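You operate a simulated robot arm through the tools that you are given. There is no shell and no other tool. Be economical: measure what you need, move in short steps, check, and stop when the job is done.

The job below is to be done with a simulated two-armed robot. You get a single attempt, and the scene is never put back.

JOB
Swap the low ink for the full bottle that expires first.
Fine: stop the jet first; old bottle on the small shelf, new one in the blue dock; shut the drawer, then start the jet again. Set down upright: ink bottle.

Only the result counts: the job must be done as asked and must still hold three seconds after the hand-in. Knocking over, shifting, dropping, spilling or breaking anything else fails it.

ROBOT AND FRAMES
Two 7-joint arms with fingered hands on one trunk, on a base that drives. Base frame: it is fixed to the floor where the robot stands at the start and does not move with it; the origin is under the middle of the robot, x ahead of it, y to its left, z up; the surface under the hand at the start is at about z = 760. Units: mm, rad, N and s.
The left shoulder is at the start at [80, 198, 1465], the right one opposite. With the tool pointing down near the work surface each hand reaches from about 100 to 680 mm from the robot's upright axis, wherever it stands, measured 20 degrees to its own side. Places, roughly: clear key [700, 100, 1200]; coder knob [700, 0, 1100]; coder switch [700, -100, 1200]; eight key [700, 200, 1100]; enter key [700, 100, 1100]; five key [700, 200, 1200]; four key [700, 200, 1200]; ink drawer [800, 100, 900]; nine key [700, 200, 1100]; one key [700, 200, 1200]; seven key [700, 200, 1100]; six key [700, 200, 1200]; three key [700, 200, 1200]; top of the small shelf [900, -400, 900]; two key [700, 200, 1200]; zero key [700, 100, 1200]. Payload 4 kg a hand.
Tool frame (each hand has its own): the origin (TCP) lies between the finger pads and is the grasp point; the fingertips stand 26 mm ahead of it; z points along the fingers, y is the line along which they close. The gripper opens to 132 mm. The gripper's body begins 73 mm behind the TCP. The gripper is a hand of 4 fingers: y runs from the thumb to the fingers, the wrist lies at [0, 0, -239] in the tool frame, and closing takes about 1.5 s.
Orientation is told as [roll, pitch, yaw] about the base's x, y, z axes, in that order, counted from this pose: with the fingers straight down and closing along the base's y, the tool's x points along the base's -x, its y along +y and its z along -z.

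CONTROLS
- The arms move only by the tool nudge_tool. It takes "left_motion", "right_motion" or both (then of equal length, played together; a hand with none holds still); each is a list of rows, each an object (a shift or turn left out is 0, a gripper value left out holds the last) with "delta_pos": the shift along the tool's x, y, z in units of 100 mm (1.0 is 100 mm), a list of three; "dr": the turn, a rotation vector about the tool's x, y, z in units of 180 degrees (1.0 is 180 degrees), a list of three. In form: [{"delta_pos": [tx, ty, tz], "dr": [wx, wy, wz]}, ...]. A call has 1 to 12 rows; each row is the pose to reach, as a shift and turn from the pose commanded when the call began, along the tool's axes at that moment. "left_claw" and "right_claw" are, for a hand that has rows, the gripper command, from -1 (shut) to 1 (fully open), values between in proportion, set as the call begins (left out, the last holds). A call with a number of a shift or a turn outside -1 to 1 is refused whole. A row lasts 0.2 s, in which the tool goes at most 50 mm and 0.15 rad; a call with a longer step from one row to the next is refused whole, and so is a gripper value outside its range. Where a pose cannot be reached the arm comes as near as it can. A force on the tool above 40 N (or 10 N above the force at the start of the call, whichever is more), or a blocked arm, ends the call early, and 0.2 s more pass. Each finger travels about 72 mm/s and halts on what it meets, pressing with about 24 N; the grip force reading is that of the motor and also rises with nothing between the fingers. The clock runs only during rows and for 0.2 s after the last one: add rows that repeat a pose to give the fingers time. The reply holds the time, the measured pose of the TCP, the force on the tool along the base axes, the opening and the grip force, in the units named above and with some noise, with the torque about the TCP (base axes, N m) and any sound that the robot's microphone picked up, and new pictures: "pictures" is both (left out), scene, wrist or none (wrist: the cameras of the hands that moved).
- Cameras (640 x 400 px; columns grow to the right, rows downward): "scene" is now at [114.8, -4.8, 1623.4]; the picture's right is [0.05, -1.00, 0.00], its down [-0.76, -0.04, -0.65] and it looks along [0.65, 0.03, -0.76] (base axes); focal length 262 px, centre (320, 200). "left" rides on the left gripper at [-68, 2, -97] in its tool frame; the picture's right is [-0.02, -1.00, 0.00], its down [0.82, -0.02, -0.58] and it looks along [0.58, -0.01, 0.82] (tool axes); focal length 270 px, centre (320, 200). "right" rides on the right gripper at [68, 2, -97] in its tool frame; the picture's right is [-0.03, 1.00, 0.00], its down [-0.82, -0.02, -0.58] and it looks along [-0.58, -0.01, 0.82] (tool axes); focal length 270 px, centre (320, 200). There is no depth. A picture from a camera that has moved, and an enlarged one, comes with that camera's place and axes in the base frame and with its lens. The place of the scene camera against the robot may be out by one fixed shift of up to 12 mm in any direction.
- move_column(by): slides the trunk up (or, below 0, down) by that many mm; the arms and the scene camera ride with it, the base frame stays. It gives what a move gives, with no picture.
- drive_base(legs): drives the robot by 1 to 6 legs, each [ahead, left, turn to the left] in mm, mm and rad, along the robot's own axes; the way and the turn of a leg run together, so that a leg with both is an arc; at most 1500 mm and 3.142 rad a leg. The arms and the cameras ride along, it lands a little off, and it stops where it bumps. It gives what a move gives, and a new picture of the scene camera.
- move_fingers(finger1, finger2, finger3, thumb_bend, hand): sets how far each is bent, from 0 (flat) to 1 (curled in); at 0.3 the hand is open as for a grip, at 0.7 the pads meet at the TCP. One left out holds its place. A second passes; each finger stops where it meets its share of the squeeze, and holds until it gets a number again. A gripper value or a shape takes the hand back. It gives what a move gives, with no picture; readings hold the bend of each and the force on the fingers (four entries, about 0 where the hand has none), thumb and palm.
- hand_shape(shape, hand): the hand has 4 fingers and takes this shape, open, in about a second: jaw (thumb against the fingers, like two jaws); tri (thumb and two fingers); tip (a fingertip pinch); poke (one finger out to press); point (the index stretched); flat (the hand flat); cup (the hand cupped); fist (a fist). The gripper value then closes the fingers along that shape, each until it touches; the sizes above hold for jaw. It gives what a move gives, with no picture.
- turn_head(pan, tilt): turns the head with the scene camera to pan (to the left, within 1.501 rad either way) and tilt (down, from -0.506 to 1.204), counted from straight ahead of the robot. It gives what a move gives, and a new picture of the scene camera.
- close_up(camera, box): a new picture of the part [left, top, right, bottom] of that camera's present view, enlarged. No time passes.
- job_done(): hands the job in; it is judged then, once.

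Work in short steps. Places have to be worked out from the pictures, the camera data and where the tool is seen: move nearer, look again, correct. Check each grasp and each placing, and mend what went wrong. You have 120 turns and 260 pictures in all, those below and enlarged ones among them. Open the grippers and draw the arms clear of the work before you hand the job in, unless the task says otherwise; then end with one line.

The tools are called after "Emit:" as name(argument=value, ...) on one line, values as JSON. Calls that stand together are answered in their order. nudge_tool: Moves the arms, as the interface text tells. Its arguments: {"type":"object","properties":{"left_motion":{"type":"array","items":{"type":"object","properties":{"delta_pos":{"type":"array","items":{"type":"number"}},"dr":{"type":"array","items":{"type":"number"}}}}},"left_claw":{"type":"number"},"right_motion":{"type":"array","items":{"type":"object","properties":{"delta_pos":{"type":"array","items":{"type":"number"}},"dr":{"type":"array","items":{"type":"number"}}}}},"right_claw":{"type":"number"},"pictures":{"type":"string","enum":["both","scene","wrist","none"]}},"required":[]} The other tools are called the same way: move_column (by) slides the trunk up or down; hand_shape (shape, hand) gives the hand a shape; move_fingers (finger1, finger2, finger3, thumb_bend, hand) moves the fingers one by one; drive_base (legs) drives the base; turn_head (pan, tilt) turns the head that bears the scene camera; close_up (camera, box) takes an enlarged picture of a part of a camera's view; job_done () hands the job in.

At the start:

```text
clock: 0.0
left_eef_pos: [340.5, 185.8, 1000.4]
left_orientation: [-0.002, 0.0, 0.001]
left_wrist_force: [1.2, -0.2, -0.2]
left_moment: [0.01, -0.01, 0.03]
left_opening: 132.0
left_grasp_force: 0.1
left_shape: jaw
left_bend: [0.3, 0.3, 0.3, 0.3]
left_finger forces: [0.0, 0.0, 0.0, 0.1, 0.0, 0.0]
right_eef_pos: [370.9, -114.2, 999.6]
right_orientation: [0.0, -0.001, 0.001]
right_wrist_force: [0.5, 1.6, -0.3]
right_moment: [0.03, 0.01, 0.01]
right_opening: 132.0
right_grasp_force: 0.0
right_shape: jaw
right_bend: [0.3, 0.3, 0.3, 0.3]
right_finger forces: [0.0, 0.0, 0.1, 0.0, 0.0, 0.0]
trunk travel left (down, up): [-775.0, 65.0]
robot x, y, heading: [3.9, 3.4, -0.002]
head pan, tilt: [0.047, 0.864]
```

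scene: 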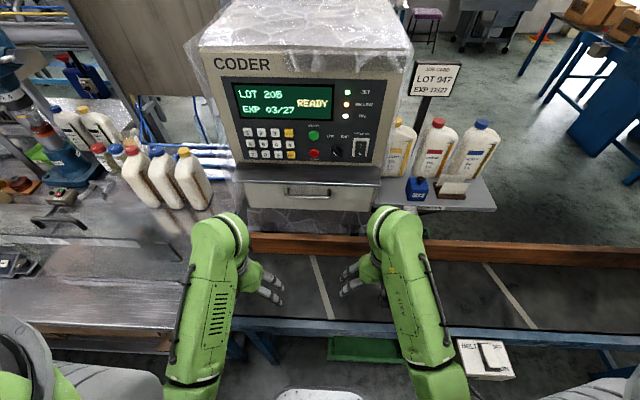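
right: 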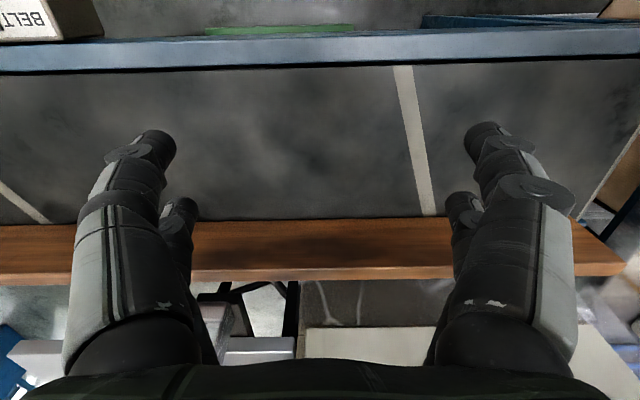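
left: 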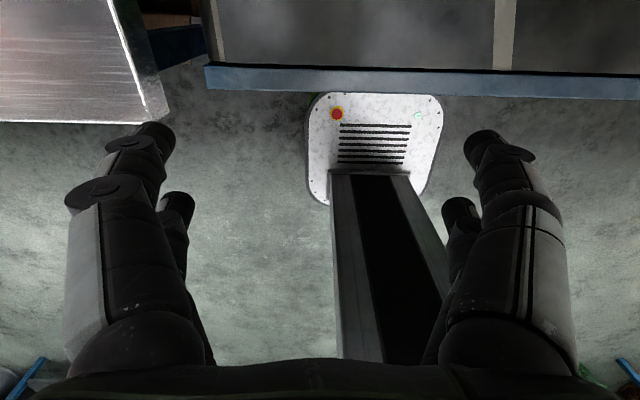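

The coder panel, the shelf with three bottles on the right, and other bottles on the left are visible. I zoom in to read the details.

Emit:
close_up(camera="scene", box=[210, 70, 410, 200])

Emit:
close_up(camera="scene", box=[370, 50, 530, 220])

Emit:
close_up(camera="scene", box=[40, 90, 240, 220])

```text
3.08 times, centred on (310, 135) of scene
camera zoom: at [114.8, -4.8, 1623.4], right [0.05, -1.0, 0.0], down [-0.76, -0.04, -0.65], along [0.65, 0.03, -0.76], focal length 805 px, centre (351, 400)
```

zoom: 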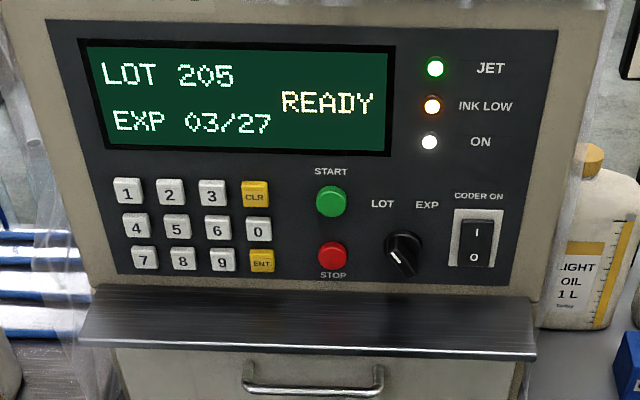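

```text
2.35 times, centred on (450, 135) of scene
camera zoom: at [114.8, -4.8, 1623.4], right [0.05, -1.0, 0.0], down [-0.76, -0.04, -0.65], along [0.65, 0.03, -0.76], focal length 616 px, centre (14, 353)
```

zoom: 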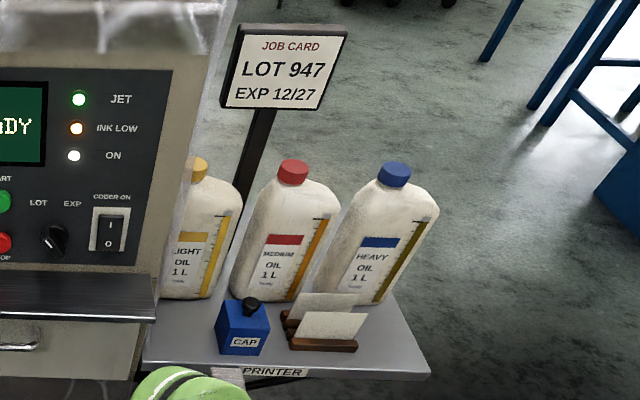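

```text
3.08 times, centred on (140, 155) of scene
camera zoom: at [114.8, -4.8, 1623.4], right [0.05, -1.0, 0.0], down [-0.76, -0.04, -0.65], along [0.65, 0.03, -0.76], focal length 805 px, centre (874, 338)
```

zoom: 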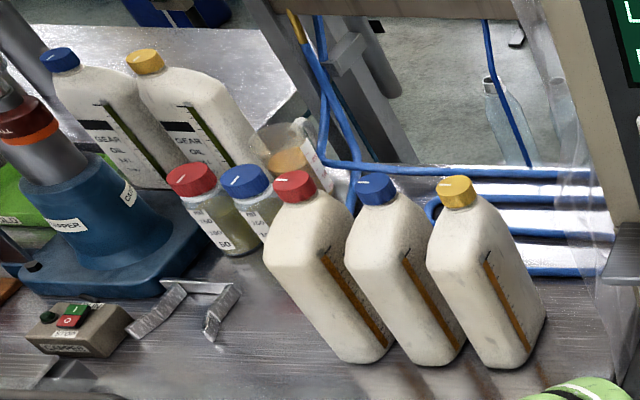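

Next I look around left and right for ink bottles before touching anything.

Emit:
turn_head(pan=0.7, tilt=0.7)

Emit:
turn_head(pan=-0.6, tilt=0.7)

```text
clock: 1.0
left_eef_pos: [339.8, 185.0, 999.8]
left_orientation: [-0.002, 0.001, 0.001]
left_wrist_force: [-0.4, -1.0, -1.1]
left_moment: [0.0, 0.03, -0.01]
left_opening: 132.0
left_grasp_force: 0.0
left_shape: jaw
left_bend: [0.3, 0.3, 0.3, 0.3]
left_finger forces: [0.0, 0.1, 0.0, 0.1, 0.0, 0.1]
right_eef_pos: [371.6, -115.1, 999.4]
right_orientation: [0.0, 0.001, -0.002]
right_wrist_force: [-1.2, -0.4, 0.1]
right_moment: [-0.02, 0.02, -0.02]
right_opening: 132.2
right_grasp_force: 0.1
right_shape: jaw
right_bend: [0.3, 0.3, 0.3, 0.3]
right_finger forces: [0.1, 0.1, 0.0, 0.0, 0.0, 0.0]
trunk travel left (down, up): [-775.0, 65.0]
robot x, y, heading: [-0.7, 3.8, 0.003]
head pan, tilt: [0.7, 0.7]
camera scene: at [102.4, 46.2, 1636.7], right [0.64, -0.77, 0.0], down [-0.49, -0.41, -0.76], along [0.59, 0.49, -0.64], focal length 262 px, centre (320, 200)
```

scene: 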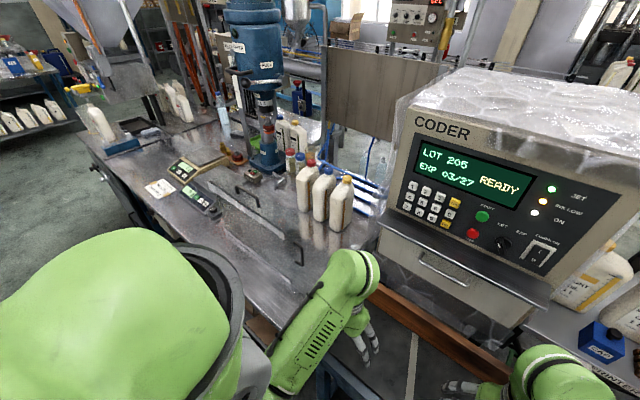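

```text
clock: 2.5
left_eef_pos: [340.9, 184.9, 998.9]
left_orientation: [0.0, -0.001, 0.0]
left_wrist_force: [0.1, 0.0, 0.0]
left_moment: [0.0, -0.02, 0.02]
left_opening: 131.8
left_grasp_force: 0.1
left_shape: jaw
left_bend: [0.3, 0.3, 0.3, 0.3]
left_finger forces: [0.0, 0.0, 0.0, 0.0, 0.1, 0.0]
right_eef_pos: [370.2, -114.7, 998.8]
right_orientation: [0.0, -0.002, 0.0]
right_wrist_force: [0.3, -0.7, 0.8]
right_moment: [0.01, 0.01, 0.04]
right_opening: 132.0
right_grasp_force: 0.0
right_shape: jaw
right_bend: [0.3, 0.3, 0.3, 0.3]
right_finger forces: [0.0, 0.0, 0.0, 0.1, 0.0, 0.0]
trunk travel left (down, up): [-775.0, 65.0]
robot x, y, heading: [2.7, -2.0, 0.001]
head pan, tilt: [-0.6, 0.7]
camera scene: at [107.5, -56.3, 1636.7], right [-0.56, -0.83, 0.0], down [-0.53, 0.36, -0.76], along [0.63, -0.43, -0.64], focal length 262 px, centre (320, 200)
```

scene: 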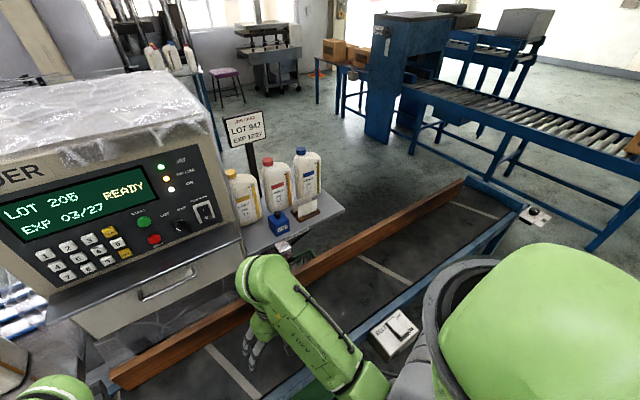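

The jet's stop button is at about (677, 38, 1163). I set the left hand to poke and pitch it forward.

Emit:
hand_shape(shape="poke", hand="left")

Emit:
nudge_tool(left_motion=[{"delta_pos": [-0.09, 0, -0.09], "dr": [0, -0.045, 0]}, {"delta_pos": [-0.18, 0, -0.18], "dr": [0, -0.09, 0]}, {"delta_pos": [-0.27, 0, -0.27], "dr": [0, -0.135, 0]}, {"delta_pos": [-0.36, 0, -0.36], "dr": [0, -0.18, 0]}, {"delta_pos": [-0.45, 0, -0.45], "dr": [0, -0.225, 0]}, {"delta_pos": [-0.54, 0, -0.54], "dr": [0, -0.27, 0]}, {"delta_pos": [-0.63, 0, -0.63], "dr": [0, -0.315, 0]}, {"delta_pos": [-0.72, 0, -0.72], "dr": [0, -0.36, 0]}, {"delta_pos": [-0.81, 0, -0.81], "dr": [0, -0.405, 0]}, {"delta_pos": [-0.9, 0, -0.9], "dr": [0, -0.45, 0]}, {"delta_pos": [-1, 0, -1], "dr": [0, -0.495, 0]}, {"delta_pos": [-1, 0, -1], "dr": [0, -0.5, 0]}], pictures="wrist")

Emit:
turn_head(pan=0.0, tilt=0.8)

```text
clock: 3.4
left_eef_pos: [339.8, 184.8, 999.2]
left_orientation: [-0.002, 0.0, -0.001]
left_wrist_force: [0.0, 0.4, -0.1]
left_moment: [0.02, -0.01, 0.02]
left_opening: 0.0
left_grasp_force: 0.0
left_shape: poke
left_bend: [1.0, 1.0, 1.0, 0.34]
left_finger forces: [0.0, 0.0, 0.0, 0.0, 0.0, 0.0]
right_eef_pos: [370.8, -114.4, 1000.1]
right_orientation: [-0.001, 0.0, 0.001]
right_wrist_force: [-0.7, -0.6, 0.4]
right_moment: [0.03, 0.0, 0.01]
right_opening: 131.7
right_grasp_force: 0.0
right_shape: jaw
right_bend: [0.3, 0.3, 0.3, 0.3]
right_finger forces: [0.1, 0.0, 0.0, 0.1, 0.0, 0.1]
trunk travel left (down, up): [-775.0, 65.0]
robot x, y, heading: [0.2, -3.4, -0.0]
head pan, tilt: [-0.6, 0.7]
```

```text
clock: 6.0
left_eef_pos: [439.2, 185.2, 1101.1]
left_orientation: [-2.594, -1.569, 2.595]
left_wrist_force: [-0.2, -0.7, -1.0]
left_moment: [0.01, 0.02, 0.07]
left_opening: 0.1
left_grasp_force: 0.1
left_shape: poke
left_bend: [1.0, 1.0, 1.0, 0.34]
left_finger forces: [0.1, 0.0, 0.0, 0.0, 0.1, 0.1]
right_eef_pos: [370.8, -114.9, 999.3]
right_orientation: [0.0, 0.0, 0.0]
right_wrist_force: [-0.8, 0.3, 0.9]
right_moment: [-0.01, 0.01, 0.0]
right_opening: 131.8
right_grasp_force: 0.0
right_shape: jaw
right_bend: [0.3, 0.3, 0.3, 0.3]
right_finger forces: [0.1, 0.0, 0.0, 0.0, 0.0, 0.0]
trunk travel left (down, up): [-775.0, 65.0]
robot x, y, heading: [-0.6, 0.4, 0.0]
head pan, tilt: [-0.6, 0.7]
camera left: at [341.5, 187.6, 1170.2], right [0.0, -1.0, 0.03], down [-0.58, -0.02, -0.82], along [0.82, -0.02, -0.58], focal length 270 px, centre (320, 200)
```

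left: 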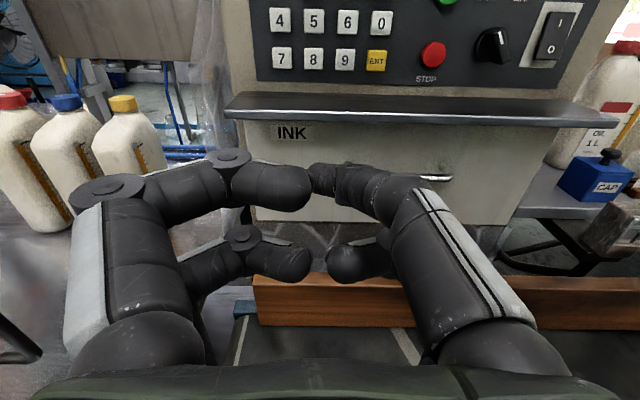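

```text
clock: 7.0
left_eef_pos: [440.7, 185.2, 1101.2]
left_orientation: [-2.275, -1.571, 2.274]
left_wrist_force: [0.7, -0.3, 0.0]
left_moment: [0.02, -0.01, 0.0]
left_opening: 0.0
left_grasp_force: 0.0
left_shape: poke
left_bend: [1.0, 1.0, 1.0, 0.34]
left_finger forces: [0.1, 0.0, 0.1, 0.0, 0.0, 0.0]
right_eef_pos: [370.7, -114.2, 999.3]
right_orientation: [0.0, -0.001, -0.001]
right_wrist_force: [0.0, 0.9, 0.2]
right_moment: [0.02, 0.01, -0.01]
right_opening: 131.9
right_grasp_force: 0.1
right_shape: jaw
right_bend: [0.3, 0.3, 0.3, 0.3]
right_finger forces: [0.0, 0.1, 0.0, 0.1, 0.0, 0.0]
trunk travel left (down, up): [-775.0, 65.0]
robot x, y, heading: [-0.0, -1.6, -0.003]
head pan, tilt: [0.0, 0.799]
camera scene: at [118.0, -8.5, 1628.5], right [0.0, -1.0, 0.0], down [-0.72, 0.0, -0.7], along [0.7, 0.0, -0.72], focal length 262 px, centre (320, 200)
```

scene: 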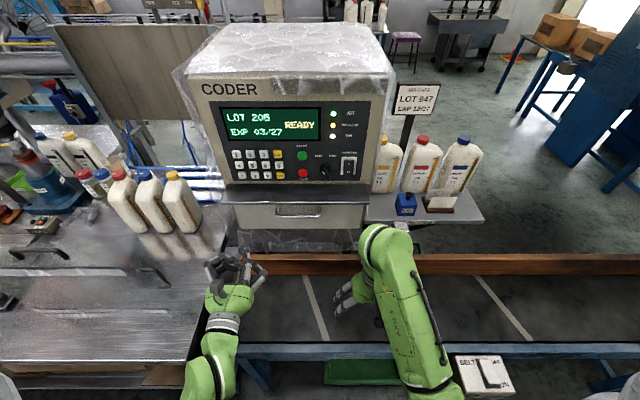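

I check the poke geometry up close.

Emit:
close_up(camera="scene", box=[190, 230, 290, 350])

```text
3.33 times, centred on (240, 290) of scene
camera zoom: at [118.0, -8.5, 1628.5], right [0.0, -1.0, 0.0], down [-0.72, 0.0, -0.7], along [0.7, 0.0, -0.72], focal length 872 px, centre (587, -100)
```

zoom: 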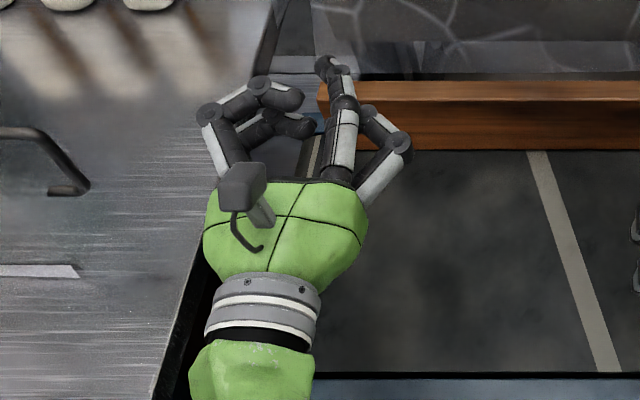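

The poking finger's tip is at about (487, 187, 1080), and STOP at about (718, 45, 1129). I move toward it with clearance.

Emit:
nudge_tool(left_motion=[{"delta_pos": [-0.12, -0.25, 0.25]}, {"delta_pos": [-0.25, -0.5, 0.5]}, {"delta_pos": [-0.37, -0.75, 0.75]}, {"delta_pos": [-0.5, -1, 1]}, {"delta_pos": [-0.5, -1, 1]}])

Emit:
close_up(camera="scene", box=[220, 140, 370, 260])

```text
clock: 8.2
left_eef_pos: [539.2, 83.6, 1149.8]
left_orientation: [-2.455, -1.568, 2.454]
left_wrist_force: [-0.1, -0.1, 0.9]
left_moment: [-0.01, -0.01, 0.01]
left_opening: 0.0
left_grasp_force: 0.0
left_shape: poke
left_bend: [1.0, 1.0, 1.0, 0.34]
left_finger forces: [0.1, 0.0, 0.0, 0.0, 0.0, 0.0]
right_eef_pos: [370.6, -115.0, 1000.6]
right_orientation: [0.001, -0.001, 0.0]
right_wrist_force: [0.1, -0.2, 0.1]
right_moment: [0.01, 0.0, -0.02]
right_opening: 132.1
right_grasp_force: 0.0
right_shape: jaw
right_bend: [0.3, 0.3, 0.3, 0.3]
right_finger forces: [0.0, 0.1, 0.0, 0.0, 0.0, 0.0]
trunk travel left (down, up): [-775.0, 65.0]
robot x, y, heading: [1.9, 3.4, 0.0]
head pan, tilt: [0.0, 0.799]
camera scene: at [118.0, -8.1, 1628.5], right [0.0, -1.0, 0.0], down [-0.72, 0.0, -0.7], along [0.7, 0.0, -0.72], focal length 262 px, centre (320, 200)
camera left: at [441.5, 86.0, 1218.8], right [0.0, -1.0, 0.03], down [-0.58, -0.02, -0.82], along [0.82, -0.02, -0.58], focal length 270 px, centre (320, 200)
```

scene: 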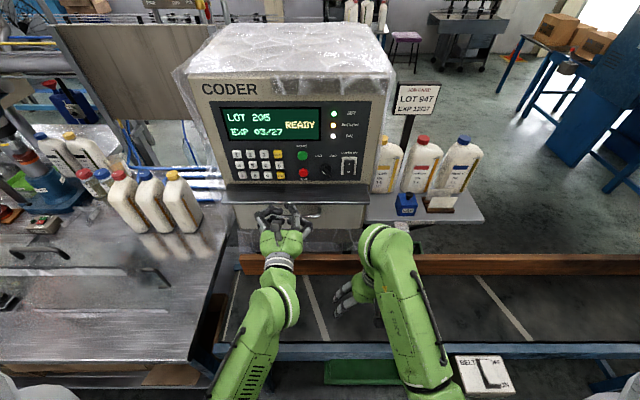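
left: 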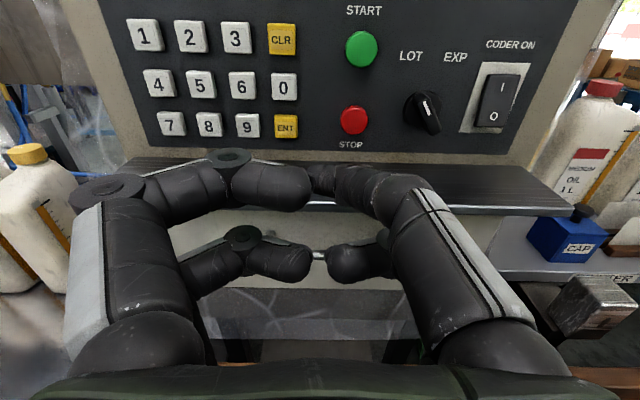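

```text
3.33 times, centred on (295, 200) of scene
camera zoom: at [118.0, -8.1, 1628.5], right [0.0, -1.0, 0.0], down [-0.72, 0.0, -0.7], along [0.7, 0.0, -0.72], focal length 872 px, centre (403, 200)
```

zoom: 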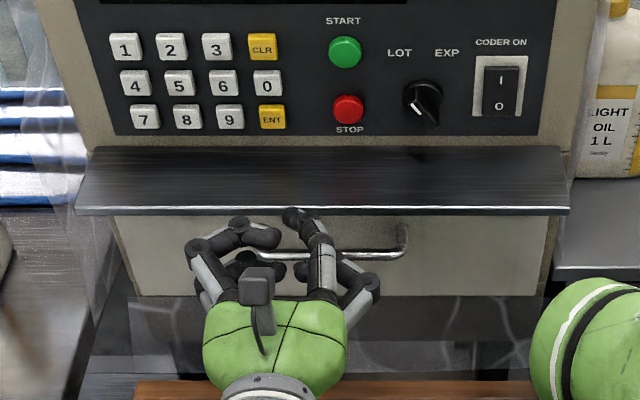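

STOP triangulates to about (705, 50, 1130), and there is a ledge below it at z≈1086. The left hand's curled fingers hang low and would hit that ledge. The right hand's mirrored layout keeps them up, so I retract the left and bring the right hand in, in poke shape.

Emit:
hand_shape(shape="poke", hand="right")

Emit:
nudge_tool(left_motion=[{"delta_pos": [0.1, 0.2, -0.2]}, {"delta_pos": [0.2, 0.4, -0.4]}, {"delta_pos": [0.3, 0.6, -0.6]}, {"delta_pos": [0.4, 0.8, -0.8]}, {"delta_pos": [0.5, 1, -1]}, {"delta_pos": [0.5, 1, -1]}, {"delta_pos": [0.5, 1, -1]}, {"delta_pos": [0.5, 1, -1]}, {"delta_pos": [0.5, 1, -1]}, {"delta_pos": [0.5, 1, -1]}, {"delta_pos": [0.5, 1, -1]}, {"delta_pos": [0.5, 1, -1]}], right_motion=[{"delta_pos": [-0.09, 0, -0.09], "dr": [0, -0.045, 0]}, {"delta_pos": [-0.18, 0, -0.18], "dr": [0, -0.09, 0]}, {"delta_pos": [-0.27, 0, -0.27], "dr": [0, -0.135, 0]}, {"delta_pos": [-0.36, 0, -0.36], "dr": [0, -0.18, 0]}, {"delta_pos": [-0.45, 0, -0.45], "dr": [0, -0.225, 0]}, {"delta_pos": [-0.54, 0, -0.54], "dr": [0, -0.27, 0]}, {"delta_pos": [-0.63, 0, -0.63], "dr": [0, -0.315, 0]}, {"delta_pos": [-0.72, 0, -0.72], "dr": [0, -0.36, 0]}, {"delta_pos": [-0.81, 0, -0.81], "dr": [0, -0.405, 0]}, {"delta_pos": [-0.9, 0, -0.9], "dr": [0, -0.45, 0]}, {"delta_pos": [-1, 0, -1], "dr": [0, -0.495, 0]}, {"delta_pos": [-1, 0, -1], "dr": [0, -0.5, 0]}], pictures="both")

Emit:
close_up(camera="scene", box=[290, 200, 440, 300])

```text
clock: 9.1
left_eef_pos: [539.3, 84.0, 1150.5]
left_orientation: [-2.39, -1.57, 2.39]
left_wrist_force: [-0.7, 0.8, -0.3]
left_moment: [-0.03, 0.02, 0.01]
left_opening: 0.1
left_grasp_force: 0.1
left_shape: poke
left_bend: [1.0, 1.0, 1.0, 0.34]
left_finger forces: [0.0, 0.0, 0.1, 0.1, 0.0, 0.1]
right_eef_pos: [370.3, -114.7, 1000.4]
right_orientation: [0.0, 0.0, 0.001]
right_wrist_force: [0.1, 0.3, -0.1]
right_moment: [-0.01, 0.03, 0.01]
right_opening: 0.1
right_grasp_force: 0.1
right_shape: poke
right_bend: [1.0, 1.0, 1.0, 0.34]
right_finger forces: [0.1, 0.0, 0.0, 0.0, 0.0, 0.0]
trunk travel left (down, up): [-775.0, 65.0]
robot x, y, heading: [2.1, -1.6, -0.005]
head pan, tilt: [0.0, 0.799]
```

```text
clock: 11.7
left_eef_pos: [438.1, 185.7, 1099.1]
left_orientation: [-2.392, -1.569, 2.39]
left_wrist_force: [-0.4, 0.0, -0.3]
left_moment: [0.01, 0.0, 0.0]
left_opening: 0.2
left_grasp_force: 0.0
left_shape: poke
left_bend: [1.0, 1.0, 1.0, 0.34]
left_finger forces: [0.0, 0.0, 0.0, 0.0, 0.0, 0.0]
right_eef_pos: [470.1, -114.8, 1099.9]
right_orientation: [-2.674, -1.568, 2.677]
right_wrist_force: [1.4, 1.2, -0.3]
right_moment: [0.0, 0.02, -0.01]
right_opening: 0.0
right_grasp_force: 0.1
right_shape: poke
right_bend: [1.0, 1.0, 1.0, 0.34]
right_finger forces: [0.0, 0.0, 0.0, 0.1, 0.1, 0.0]
trunk travel left (down, up): [-775.0, 65.0]
robot x, y, heading: [0.5, -0.5, -0.0]
head pan, tilt: [0.0, 0.799]
camera scene: at [117.9, -8.5, 1628.5], right [0.0, -1.0, 0.0], down [-0.72, 0.0, -0.7], along [0.7, 0.0, -0.72], focal length 262 px, centre (320, 200)
camera right: at [374.7, -113.6, 1031.2], right [0.0, 1.0, 0.02], down [-0.58, -0.02, 0.82], along [0.82, -0.01, 0.58], focal length 270 px, centre (320, 200)
camera left: at [341.1, 187.8, 1168.1], right [0.0, -1.0, 0.03], down [-0.58, -0.02, -0.82], along [0.82, -0.02, -0.58], focal length 270 px, centre (320, 200)
```

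scene: 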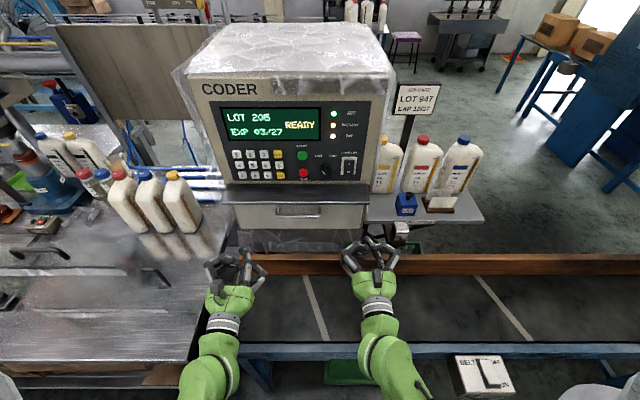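
right: 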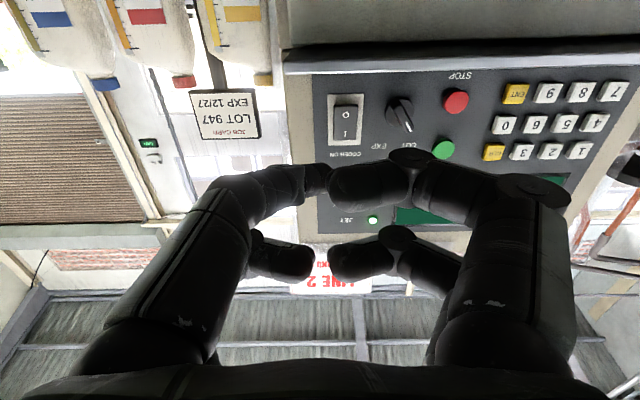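
left: 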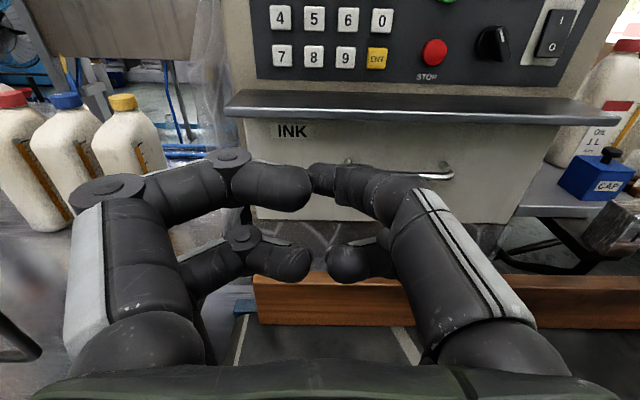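

```text
4.00 times, centred on (365, 250) of scene
camera zoom: at [117.9, -8.5, 1628.5], right [0.0, -1.0, 0.0], down [-0.72, 0.0, -0.7], along [0.7, 0.0, -0.72], focal length 1046 px, centre (140, 0)
```

zoom: 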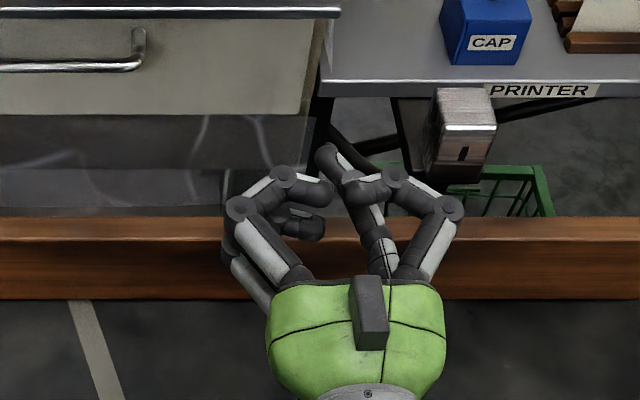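

The right hand's poke finger tip is about 26–38 mm ahead of its TCP, with nothing hanging below it. I move left out of the way and the right hand toward STOP.

Emit:
nudge_tool(left_motion=[{"delta_pos": [0, 0.25, -0.1]}, {"delta_pos": [0, 0.5, -0.2]}, {"delta_pos": [0, 0.75, -0.3]}, {"delta_pos": [0, 1, -0.4]}, {"delta_pos": [0, 1, -0.4]}], right_motion=[{"delta_pos": [-0.07, 0.2, 0.2]}, {"delta_pos": [-0.14, 0.4, 0.4]}, {"delta_pos": [-0.21, 0.6, 0.6]}, {"delta_pos": [-0.29, 0.8, 0.8]}, {"delta_pos": [-0.29, 1, 0.9]}], pictures="none")

Emit:
nudge_tool(right_motion=[{"delta_pos": [0, 0.31, 0.2]}, {"delta_pos": [0, 0.61, 0.5]}, {"delta_pos": [0, 0.61, 0.5]}])

Emit:
close_up(camera="scene", box=[240, 130, 370, 220])

```text
clock: 12.4
left_eef_pos: [416.1, 140.9, 1096.0]
left_orientation: [-0.549, -1.564, 0.253]
left_wrist_force: [0.2, -0.5, -0.2]
left_moment: [-0.04, 0.01, -0.02]
left_opening: 0.0
left_grasp_force: 0.0
left_shape: poke
left_bend: [1.0, 1.0, 1.0, 0.34]
left_finger forces: [0.0, 0.0, 0.1, 0.0, 0.0, 0.1]
left hand out of reach, approached as far as the arm can: row 1
right_eef_pos: [517.1, -69.2, 1114.8]
right_orientation: [-1.27, -1.569, 1.268]
right_wrist_force: [-0.2, 0.6, 0.1]
right_moment: [0.01, 0.02, 0.01]
right_opening: 0.0
right_grasp_force: 0.0
right_shape: poke
right_bend: [1.0, 1.0, 1.0, 0.34]
right_finger forces: [0.1, 0.0, 0.1, 0.0, 0.0, 0.1]
trunk travel left (down, up): [-775.0, 65.0]
robot x, y, heading: [-1.4, -0.7, 0.002]
head pan, tilt: [0.0, 0.799]
stopped in row 3 (left hand): the arm was blocked; the commanded pose is now the measured one
```

```text
clock: 13.2
left_eef_pos: [413.9, 139.4, 1098.3]
left_orientation: [-0.444, -1.568, 0.147]
left_wrist_force: [0.0, -0.3, -0.1]
left_moment: [-0.04, -0.01, 0.03]
left_opening: 0.0
left_grasp_force: 0.1
left_shape: poke
left_bend: [1.0, 1.0, 1.0, 0.34]
left_finger forces: [0.0, 0.0, 0.1, 0.1, 0.0, 0.0]
right_eef_pos: [565.4, -10.6, 1116.7]
right_orientation: [2.827, -1.569, -2.829]
right_wrist_force: [-0.6, -0.2, 0.1]
right_moment: [-0.03, 0.03, 0.03]
right_opening: 0.0
right_grasp_force: 0.1
right_shape: poke
right_bend: [1.0, 1.0, 1.0, 0.34]
right_finger forces: [0.0, 0.0, 0.0, 0.0, 0.0, 0.1]
trunk travel left (down, up): [-775.0, 65.0]
robot x, y, heading: [3.8, -1.0, -0.0]
head pan, tilt: [0.0, 0.799]
camera scene: at [116.9, -9.1, 1628.5], right [0.0, -1.0, 0.0], down [-0.72, 0.0, -0.7], along [0.7, 0.0, -0.72], focal length 262 px, centre (320, 200)
camera right: at [468.8, -9.3, 1046.6], right [0.0, 1.0, 0.03], down [-0.58, -0.02, 0.82], along [0.82, -0.02, 0.58], focal length 270 px, centre (320, 200)
```

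scene: 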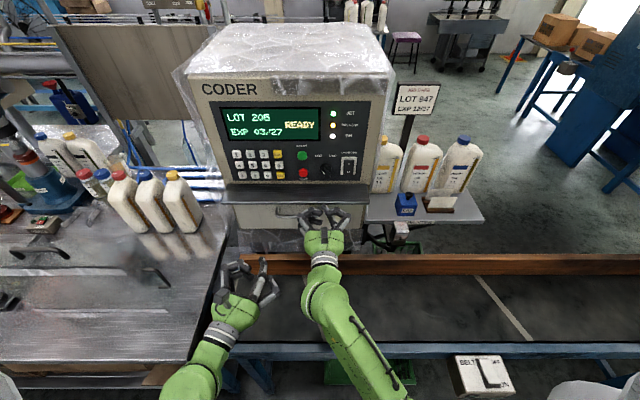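
right: 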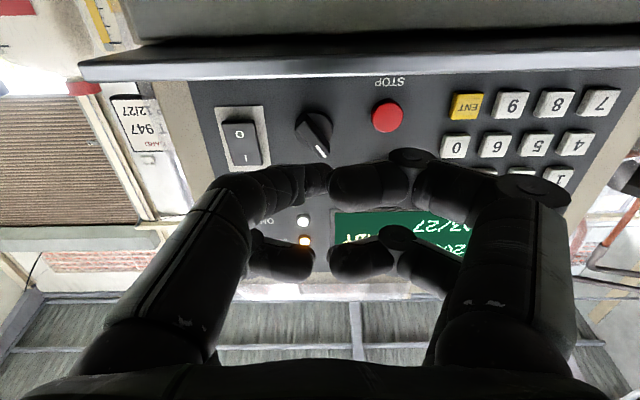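

```text
4.44 times, centred on (305, 175) of scene
camera zoom: at [116.9, -9.1, 1628.5], right [0.0, -1.0, 0.0], down [-0.72, 0.0, -0.7], along [0.7, 0.0, -0.72], focal length 1163 px, centre (387, 311)
```

zoom: 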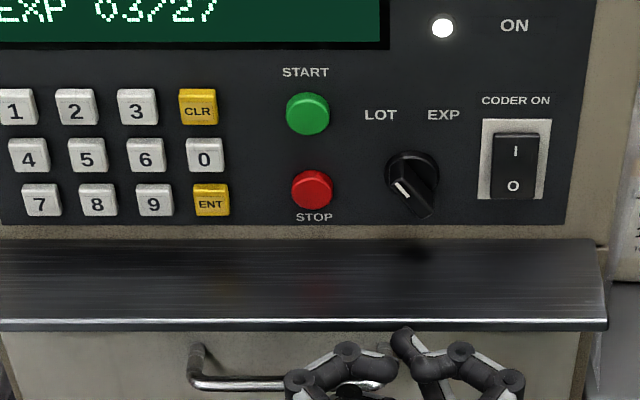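

The tip sits about 24 mm ahead of the TCP at TCP height, and STOP is at y≈47, z≈1126. I line up in front of it.

Emit:
nudge_tool(right_motion=[{"delta_pos": [-0.05, 0.3, 0.1]}, {"delta_pos": [-0.09, 0.58, 0.4]}, {"delta_pos": [-0.09, 0.58, 0.7]}, {"delta_pos": [-0.09, 0.58, 0.8]}, {"delta_pos": [-0.09, 0.58, 0.8]}])

Emit:
close_up(camera="scene", box=[260, 130, 360, 210])

```text
clock: 14.4
left_eef_pos: [416.9, 141.0, 1097.6]
left_orientation: [-0.65, -1.566, 0.353]
left_wrist_force: [0.8, -0.1, 0.3]
left_moment: [0.03, -0.02, 0.03]
left_opening: 0.3
left_grasp_force: 0.0
left_shape: poke
left_bend: [1.0, 1.0, 1.0, 0.34]
left_finger forces: [0.0, 0.0, 0.1, 0.0, 0.0, 0.0]
right_eef_pos: [646.2, 49.6, 1125.8]
right_orientation: [-1.983, -1.569, 1.983]
right_wrist_force: [0.5, -0.4, -0.4]
right_moment: [0.02, 0.02, 0.01]
right_opening: 0.1
right_grasp_force: 0.1
right_shape: poke
right_bend: [1.0, 1.0, 1.0, 0.34]
right_finger forces: [0.0, 0.0, 0.1, 0.0, 0.0, 0.0]
trunk travel left (down, up): [-775.0, 65.0]
robot x, y, heading: [1.6, 1.3, -0.001]
head pan, tilt: [0.0, 0.799]
camera scene: at [118.0, -7.5, 1628.5], right [0.0, -1.0, 0.0], down [-0.72, 0.0, -0.7], along [0.7, 0.0, -0.72], focal length 262 px, centre (320, 200)
camera right: at [550.0, 50.3, 1057.1], right [0.0, 1.0, 0.02], down [-0.58, -0.02, 0.82], along [0.82, -0.01, 0.58], focal length 270 px, centre (320, 200)
```

scene: 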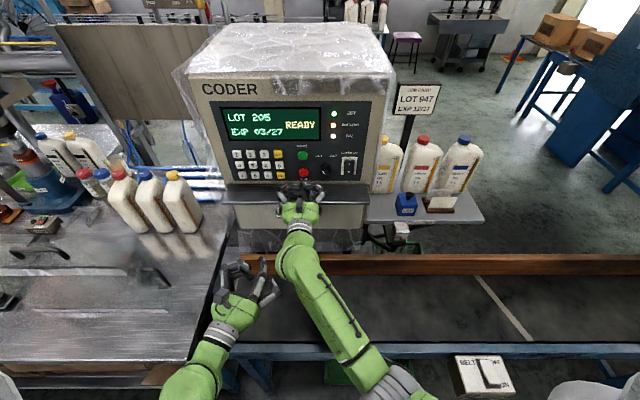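
right: 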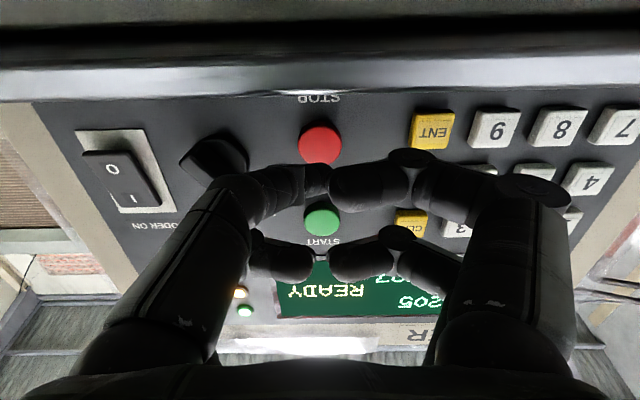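

```text
5.00 times, centred on (310, 170) of scene
camera zoom: at [118.0, -7.5, 1628.5], right [0.0, -1.0, 0.0], down [-0.72, 0.0, -0.7], along [0.7, 0.0, -0.72], focal length 1308 px, centre (370, 350)
```

zoom: 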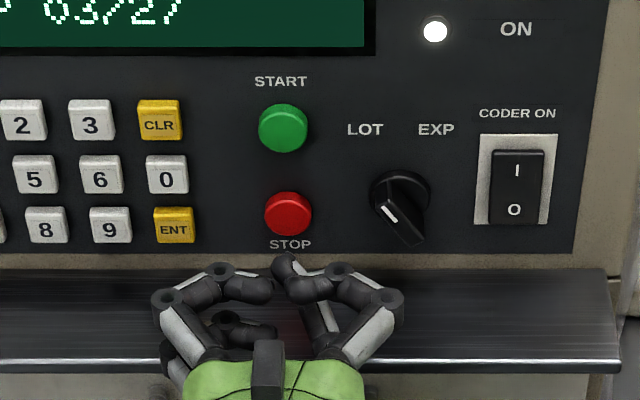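

Aligned with STOP. I advance slowly, letting the force limit stop me.

Emit:
nudge_tool(right_motion=[{"delta_pos": [0, 0, 0.1]}, {"delta_pos": [0, 0, 0.2]}, {"delta_pos": [0, 0, 0.25]}, {"delta_pos": [0, 0, 0.3]}, {"delta_pos": [0, 0, 0.34]}], pictures="wrist")

Emit:
close_up(camera="scene", box=[220, 100, 370, 210])

```text
clock: 15.6
left_eef_pos: [415.1, 141.5, 1098.1]
left_orientation: [-0.571, -1.567, 0.272]
left_wrist_force: [0.4, -0.1, -0.5]
left_moment: [0.0, -0.01, 0.01]
left_opening: 0.1
left_grasp_force: 0.0
left_shape: poke
left_bend: [1.0, 1.0, 1.0, 0.34]
left_finger forces: [0.1, 0.1, 0.1, 0.1, 0.0, 0.1]
right_eef_pos: [681.2, 48.6, 1125.5]
right_orientation: [-3.055, -1.571, 3.054]
right_wrist_force: [-1.6, 0.2, 0.2]
right_moment: [-0.01, 0.01, -0.02]
right_opening: 0.0
right_grasp_force: 0.0
right_shape: poke
right_bend: [1.0, 1.0, 1.0, 0.34]
right_finger forces: [0.0, 0.0, 0.0, 0.1, 2.3, 0.0]
trunk travel left (down, up): [-775.0, 65.0]
robot x, y, heading: [0.8, -0.2, -0.002]
head pan, tilt: [0.0, 0.799]
heard: click
camera right: at [584.7, 49.2, 1056.5], right [0.0, 1.0, 0.03], down [-0.58, -0.02, 0.82], along [0.82, -0.02, 0.58], focal length 270 px, centre (320, 200)
```

right: 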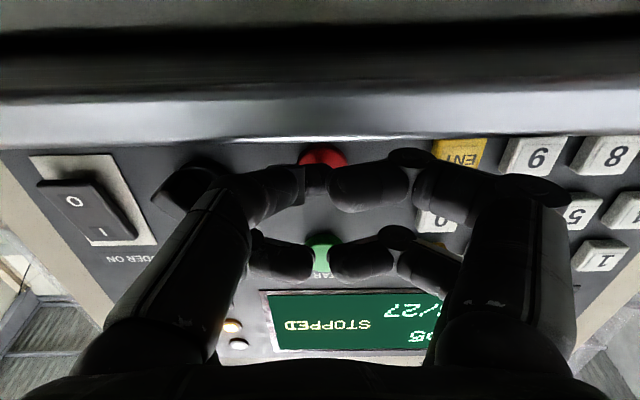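

```text
3.64 times, centred on (295, 155) of scene
camera zoom: at [117.1, -8.3, 1628.5], right [0.0, -1.0, 0.0], down [-0.72, 0.0, -0.7], along [0.7, 0.0, -0.72], focal length 951 px, centre (411, 364)
```

zoom: 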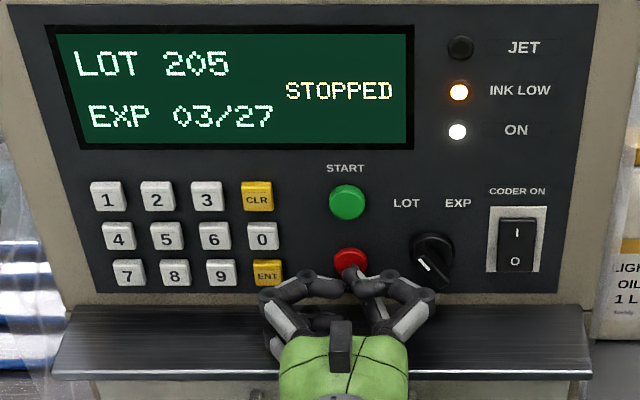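

The display reads STOPPED and the JET lamp is off. I retract, then switch to jaw shape.

Emit:
nudge_tool(right_motion=[{"delta_pos": [0, 0, -0.3]}, {"delta_pos": [0, 0, -0.7]}, {"delta_pos": [0, 0, -1]}, {"delta_pos": [0, 0, -1]}], pictures="none")

Emit:
hand_shape(shape="jaw", hand="right")

Emit:
nudge_tool(right_motion=[{"delta_pos": [0.2, 0, -0.1], "dr": [0, 0, 0.045]}, {"delta_pos": [0.4, 0, -0.1], "dr": [0, 0, 0.09]}, {"delta_pos": [0.6, 0, -0.1], "dr": [0, 0, 0.135]}, {"delta_pos": [0.8, 0, -0.1], "dr": [0, 0, 0.18]}, {"delta_pos": [1, 0, -0.1], "dr": [0, 0, 0.225]}, {"delta_pos": [1, 0, -0.1], "dr": [0, 0, 0.27]}, {"delta_pos": [1, 0, -0.1], "dr": [0, 0, 0.315]}, {"delta_pos": [1, 0, -0.1], "dr": [0, 0, 0.36]}, {"delta_pos": [1, 0, -0.1], "dr": [0, 0, 0.405]}, {"delta_pos": [1, 0, -0.1], "dr": [0, 0, 0.45]}, {"delta_pos": [1, 0, -0.1], "dr": [0, 0, 0.495]}, {"delta_pos": [1, 0, -0.1], "dr": [0, 0, 0.5]}], right_claw=-0.1)

```text
clock: 16.6
left_eef_pos: [415.8, 139.7, 1097.4]
left_orientation: [-0.513, -1.565, 0.22]
left_wrist_force: [0.5, 0.2, 0.2]
left_moment: [0.0, -0.02, 0.0]
left_opening: 0.1
left_grasp_force: 0.1
left_shape: poke
left_bend: [1.0, 1.0, 1.0, 0.34]
left_finger forces: [0.0, 0.0, 0.0, 0.0, 0.0, 0.0]
right_eef_pos: [580.3, 48.7, 1124.5]
right_orientation: [-1.254, -1.57, 1.254]
right_wrist_force: [1.5, -0.5, -0.2]
right_moment: [-0.01, -0.03, 0.02]
right_opening: 0.1
right_grasp_force: 0.1
right_shape: poke
right_bend: [1.0, 1.0, 1.0, 0.34]
right_finger forces: [0.1, 0.1, 0.0, 0.0, 0.0, 0.0]
trunk travel left (down, up): [-775.0, 65.0]
robot x, y, heading: [-1.0, 0.5, -0.001]
head pan, tilt: [0.0, 0.799]
```

```text
clock: 17.5
left_eef_pos: [415.0, 140.0, 1097.4]
left_orientation: [-0.512, -1.565, 0.212]
left_wrist_force: [-0.4, 0.6, 0.1]
left_moment: [-0.04, -0.03, 0.01]
left_opening: 0.0
left_grasp_force: 0.2
left_shape: poke
left_bend: [1.0, 1.0, 1.0, 0.34]
left_finger forces: [0.1, 0.0, 0.1, 0.0, 0.1, 0.1]
right_eef_pos: [580.6, 48.4, 1124.7]
right_orientation: [-2.858, -1.57, 2.86]
right_wrist_force: [-0.1, 0.8, 0.3]
right_moment: [0.0, -0.01, 0.0]
right_opening: 131.8
right_grasp_force: 0.0
right_shape: jaw
right_bend: [0.3, 0.3, 0.3, 0.3]
right_finger forces: [0.0, 0.0, 0.0, 0.0, 0.1, 0.1]
trunk travel left (down, up): [-775.0, 65.0]
robot x, y, heading: [-0.1, -0.6, 0.003]
head pan, tilt: [0.0, 0.799]
```

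```text
clock: 20.1
left_eef_pos: [414.9, 140.5, 1098.5]
left_orientation: [-0.494, -1.565, 0.194]
left_wrist_force: [-0.6, 0.3, 0.2]
left_moment: [-0.02, 0.0, -0.01]
left_opening: 0.2
left_grasp_force: 0.1
left_shape: poke
left_bend: [1.0, 1.0, 1.0, 0.34]
left_finger forces: [0.0, 0.0, 0.0, 0.1, 0.1, 0.1]
right_eef_pos: [613.6, -118.6, 1141.4]
right_orientation: [1.533, -0.064, -1.455]
right_wrist_force: [0.5, 0.3, 0.0]
right_moment: [-0.01, -0.04, -0.03]
right_opening: 59.6
right_grasp_force: 0.0
right_shape: jaw
right_bend: [0.73, 0.73, 0.73, 0.7]
right_finger forces: [0.0, 0.0, 0.0, 0.1, 0.1, 0.0]
right hand out of reach, approached as far as the arm can: row 4, 5, 6, 7, 8, 9, 10, 11, 12
trunk travel left (down, up): [-775.0, 65.0]
robot x, y, heading: [-4.8, -1.3, -0.002]
head pan, tilt: [0.0, 0.799]
camera scene: at [117.6, -8.6, 1628.5], right [0.0, -1.0, 0.0], down [-0.72, 0.0, -0.7], along [0.7, 0.0, -0.72], focal length 262 px, centre (320, 200)
camera right: at [510.0, -62.4, 1141.0], right [0.03, 0.04, 1.0], down [-0.48, -0.88, 0.05], along [0.88, -0.48, -0.01], focal length 270 px, centre (320, 200)
```

scene: 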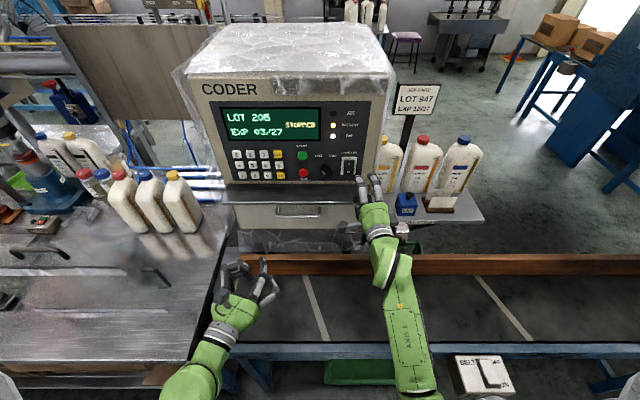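
right: 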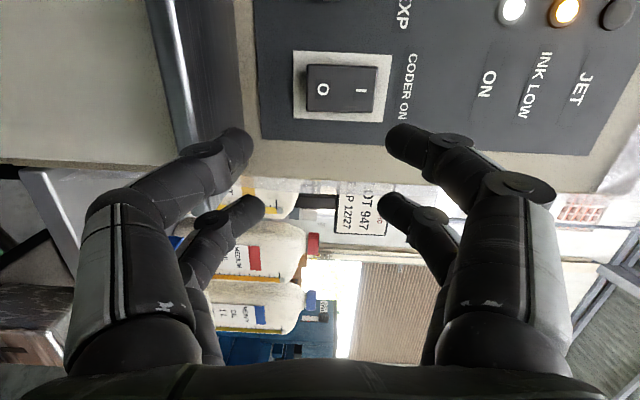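

The right hand wandered because that pose was out of reach at this height. First I fold the left arm back to its resting pose to make room.

Emit:
nudge_tool(left_motion=[{"delta_pos": [0, 0.05, -0.1], "dr": [0, 0.045, 0]}, {"delta_pos": [0, 0.1, -0.2], "dr": [0, 0.09, 0]}, {"delta_pos": [0, 0.15, -0.3], "dr": [0, 0.135, 0]}, {"delta_pos": [0, 0.2, -0.4], "dr": [0, 0.18, 0]}, {"delta_pos": [0, 0.25, -0.5], "dr": [0, 0.225, 0]}, {"delta_pos": [0, 0.3, -0.6], "dr": [0, 0.27, 0]}, {"delta_pos": [0, 0.35, -0.7], "dr": [0, 0.315, 0]}, {"delta_pos": [0, 0.4, -0.8], "dr": [0, 0.36, 0]}, {"delta_pos": [0, 0.45, -0.9], "dr": [0, 0.405, 0]}, {"delta_pos": [0, 0.5, -0.9], "dr": [0, 0.45, 0]}, {"delta_pos": [0, 0.5, -0.9], "dr": [0, 0.495, 0]}, {"delta_pos": [0, 0.5, -0.9], "dr": [0, 0.5, 0]}], pictures="none")

Emit:
nudge_tool(right_motion=[{"delta_pos": [0, 0, -0.2]}, {"delta_pos": [0, 0, -0.4]}, {"delta_pos": [0, 0, -0.6]}, {"delta_pos": [0, 0, -0.6]}], pictures="scene")

```text
clock: 20.9
left_eef_pos: [379.0, 111.8, 1090.2]
left_orientation: [-0.029, -1.182, -0.43]
left_wrist_force: [0.2, -0.3, 0.7]
left_moment: [0.0, -0.06, -0.02]
left_opening: 0.0
left_grasp_force: 0.0
left_shape: poke
left_bend: [1.0, 1.0, 1.0, 0.34]
left_finger forces: [0.1, 0.0, 0.1, 0.0, 0.0, 0.1]
right_eef_pos: [612.9, -118.6, 1141.8]
right_orientation: [1.532, -0.065, -1.456]
right_wrist_force: [0.3, -0.9, -0.2]
right_moment: [0.01, 0.0, -0.01]
right_opening: 59.5
right_grasp_force: 0.0
right_shape: jaw
right_bend: [0.73, 0.73, 0.73, 0.7]
right_finger forces: [0.1, 0.1, 0.0, 0.0, 0.1, 0.0]
trunk travel left (down, up): [-775.0, 65.0]
robot x, y, heading: [-2.1, -4.0, 0.006]
head pan, tilt: [0.0, 0.799]
stopped in row 3 (left hand): the arm was blocked; the commanded pose is now the measured one
```

```text
clock: 21.9
left_eef_pos: [378.3, 112.2, 1089.9]
left_orientation: [-0.031, -1.18, -0.428]
left_wrist_force: [0.5, 0.3, -0.8]
left_moment: [0.01, -0.01, -0.02]
left_opening: 0.0
left_grasp_force: 0.0
left_shape: poke
left_bend: [1.0, 1.0, 1.0, 0.34]
left_finger forces: [0.0, 0.0, 0.0, 0.0, 0.0, 0.0]
right_eef_pos: [555.1, -127.7, 1141.5]
right_orientation: [1.53, -0.063, -1.451]
right_wrist_force: [-0.5, 0.3, -0.7]
right_moment: [0.0, 0.0, -0.02]
right_opening: 59.7
right_grasp_force: 0.0
right_shape: jaw
right_bend: [0.73, 0.73, 0.73, 0.7]
right_finger forces: [0.0, 0.0, 0.0, 0.0, 0.0, 0.1]
trunk travel left (down, up): [-775.0, 65.0]
robot x, y, heading: [0.7, 1.4, -0.0]
head pan, tilt: [0.0, 0.799]
camera scene: at [118.4, -8.4, 1628.4], right [0.0, -1.0, 0.0], down [-0.72, 0.0, -0.7], along [0.7, 0.0, -0.72], focal length 262 px, centre (320, 200)
```

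scene: 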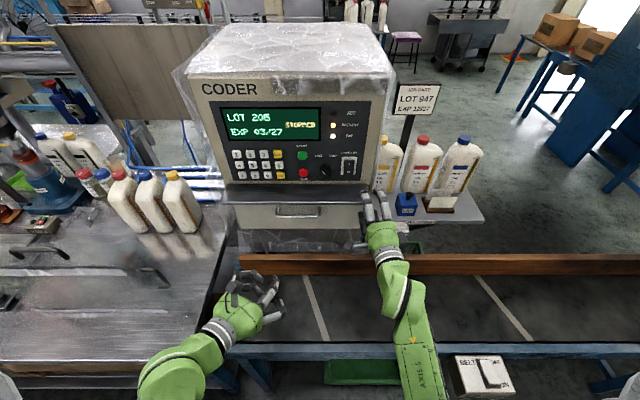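

The left arm seems caught at a joint limit. I try rotating it back without the sideways shift.

Emit:
nudge_tool(left_motion=[{"delta_pos": [0, 0, 0], "dr": [0, 0.045, 0]}, {"delta_pos": [0, 0, 0], "dr": [0, 0.09, 0]}, {"delta_pos": [0, 0, 0], "dr": [0, 0.135, 0]}, {"delta_pos": [0, 0, 0], "dr": [0, 0.18, 0]}, {"delta_pos": [0, 0, 0], "dr": [0, 0.225, 0]}, {"delta_pos": [0, 0, 0], "dr": [0, 0.27, 0]}, {"delta_pos": [0, 0, 0], "dr": [0, 0.315, 0]}, {"delta_pos": [0, 0, 0], "dr": [0, 0.35, 0]}], pictures="both")

```text
clock: 23.7
left_eef_pos: [382.4, 111.2, 1061.0]
left_orientation: [-0.009, -0.082, -0.454]
left_wrist_force: [0.9, -0.3, -0.7]
left_moment: [0.03, 0.0, -0.04]
left_opening: 0.2
left_grasp_force: 0.0
left_shape: poke
left_bend: [1.0, 1.0, 1.0, 0.34]
left_finger forces: [0.0, 0.1, 0.0, 0.0, 0.0, 0.1]
left hand out of reach, approached as far as the arm can: row 8
right_eef_pos: [554.9, -127.1, 1142.4]
right_orientation: [1.53, -0.065, -1.451]
right_wrist_force: [0.0, 0.1, -0.3]
right_moment: [0.03, -0.01, -0.02]
right_opening: 59.6
right_grasp_force: 0.1
right_shape: jaw
right_bend: [0.73, 0.73, 0.73, 0.7]
right_finger forces: [0.0, 0.0, 0.0, 0.1, 0.1, 0.1]
trunk travel left (down, up): [-775.0, 65.0]
robot x, y, heading: [-1.4, -2.1, 0.002]
head pan, tilt: [0.0, 0.799]
camera scene: at [119.4, -8.6, 1628.4], right [0.0, -1.0, 0.0], down [-0.72, 0.0, -0.7], along [0.7, 0.0, -0.72], focal length 262 px, centre (320, 200)
camera left: at [436.1, 87.5, 1163.8], right [-0.42, -0.91, 0.01], down [-0.78, 0.36, 0.51], along [-0.47, 0.2, -0.86], focal length 270 px, centre (320, 200)
```

scene: 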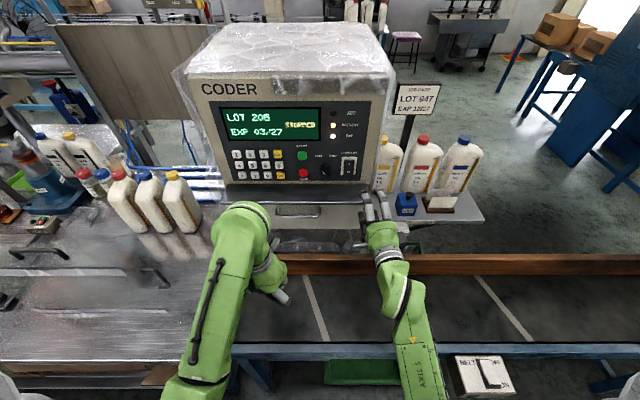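
left: 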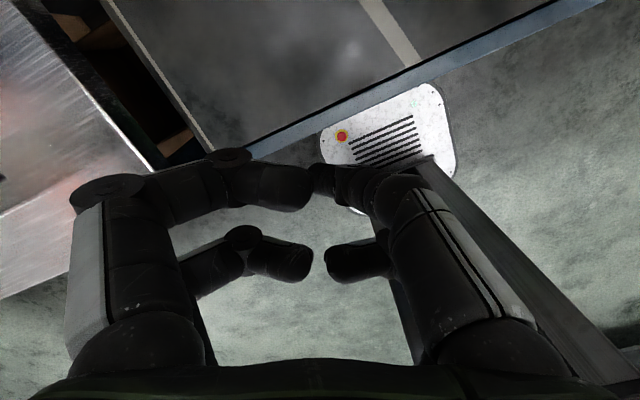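

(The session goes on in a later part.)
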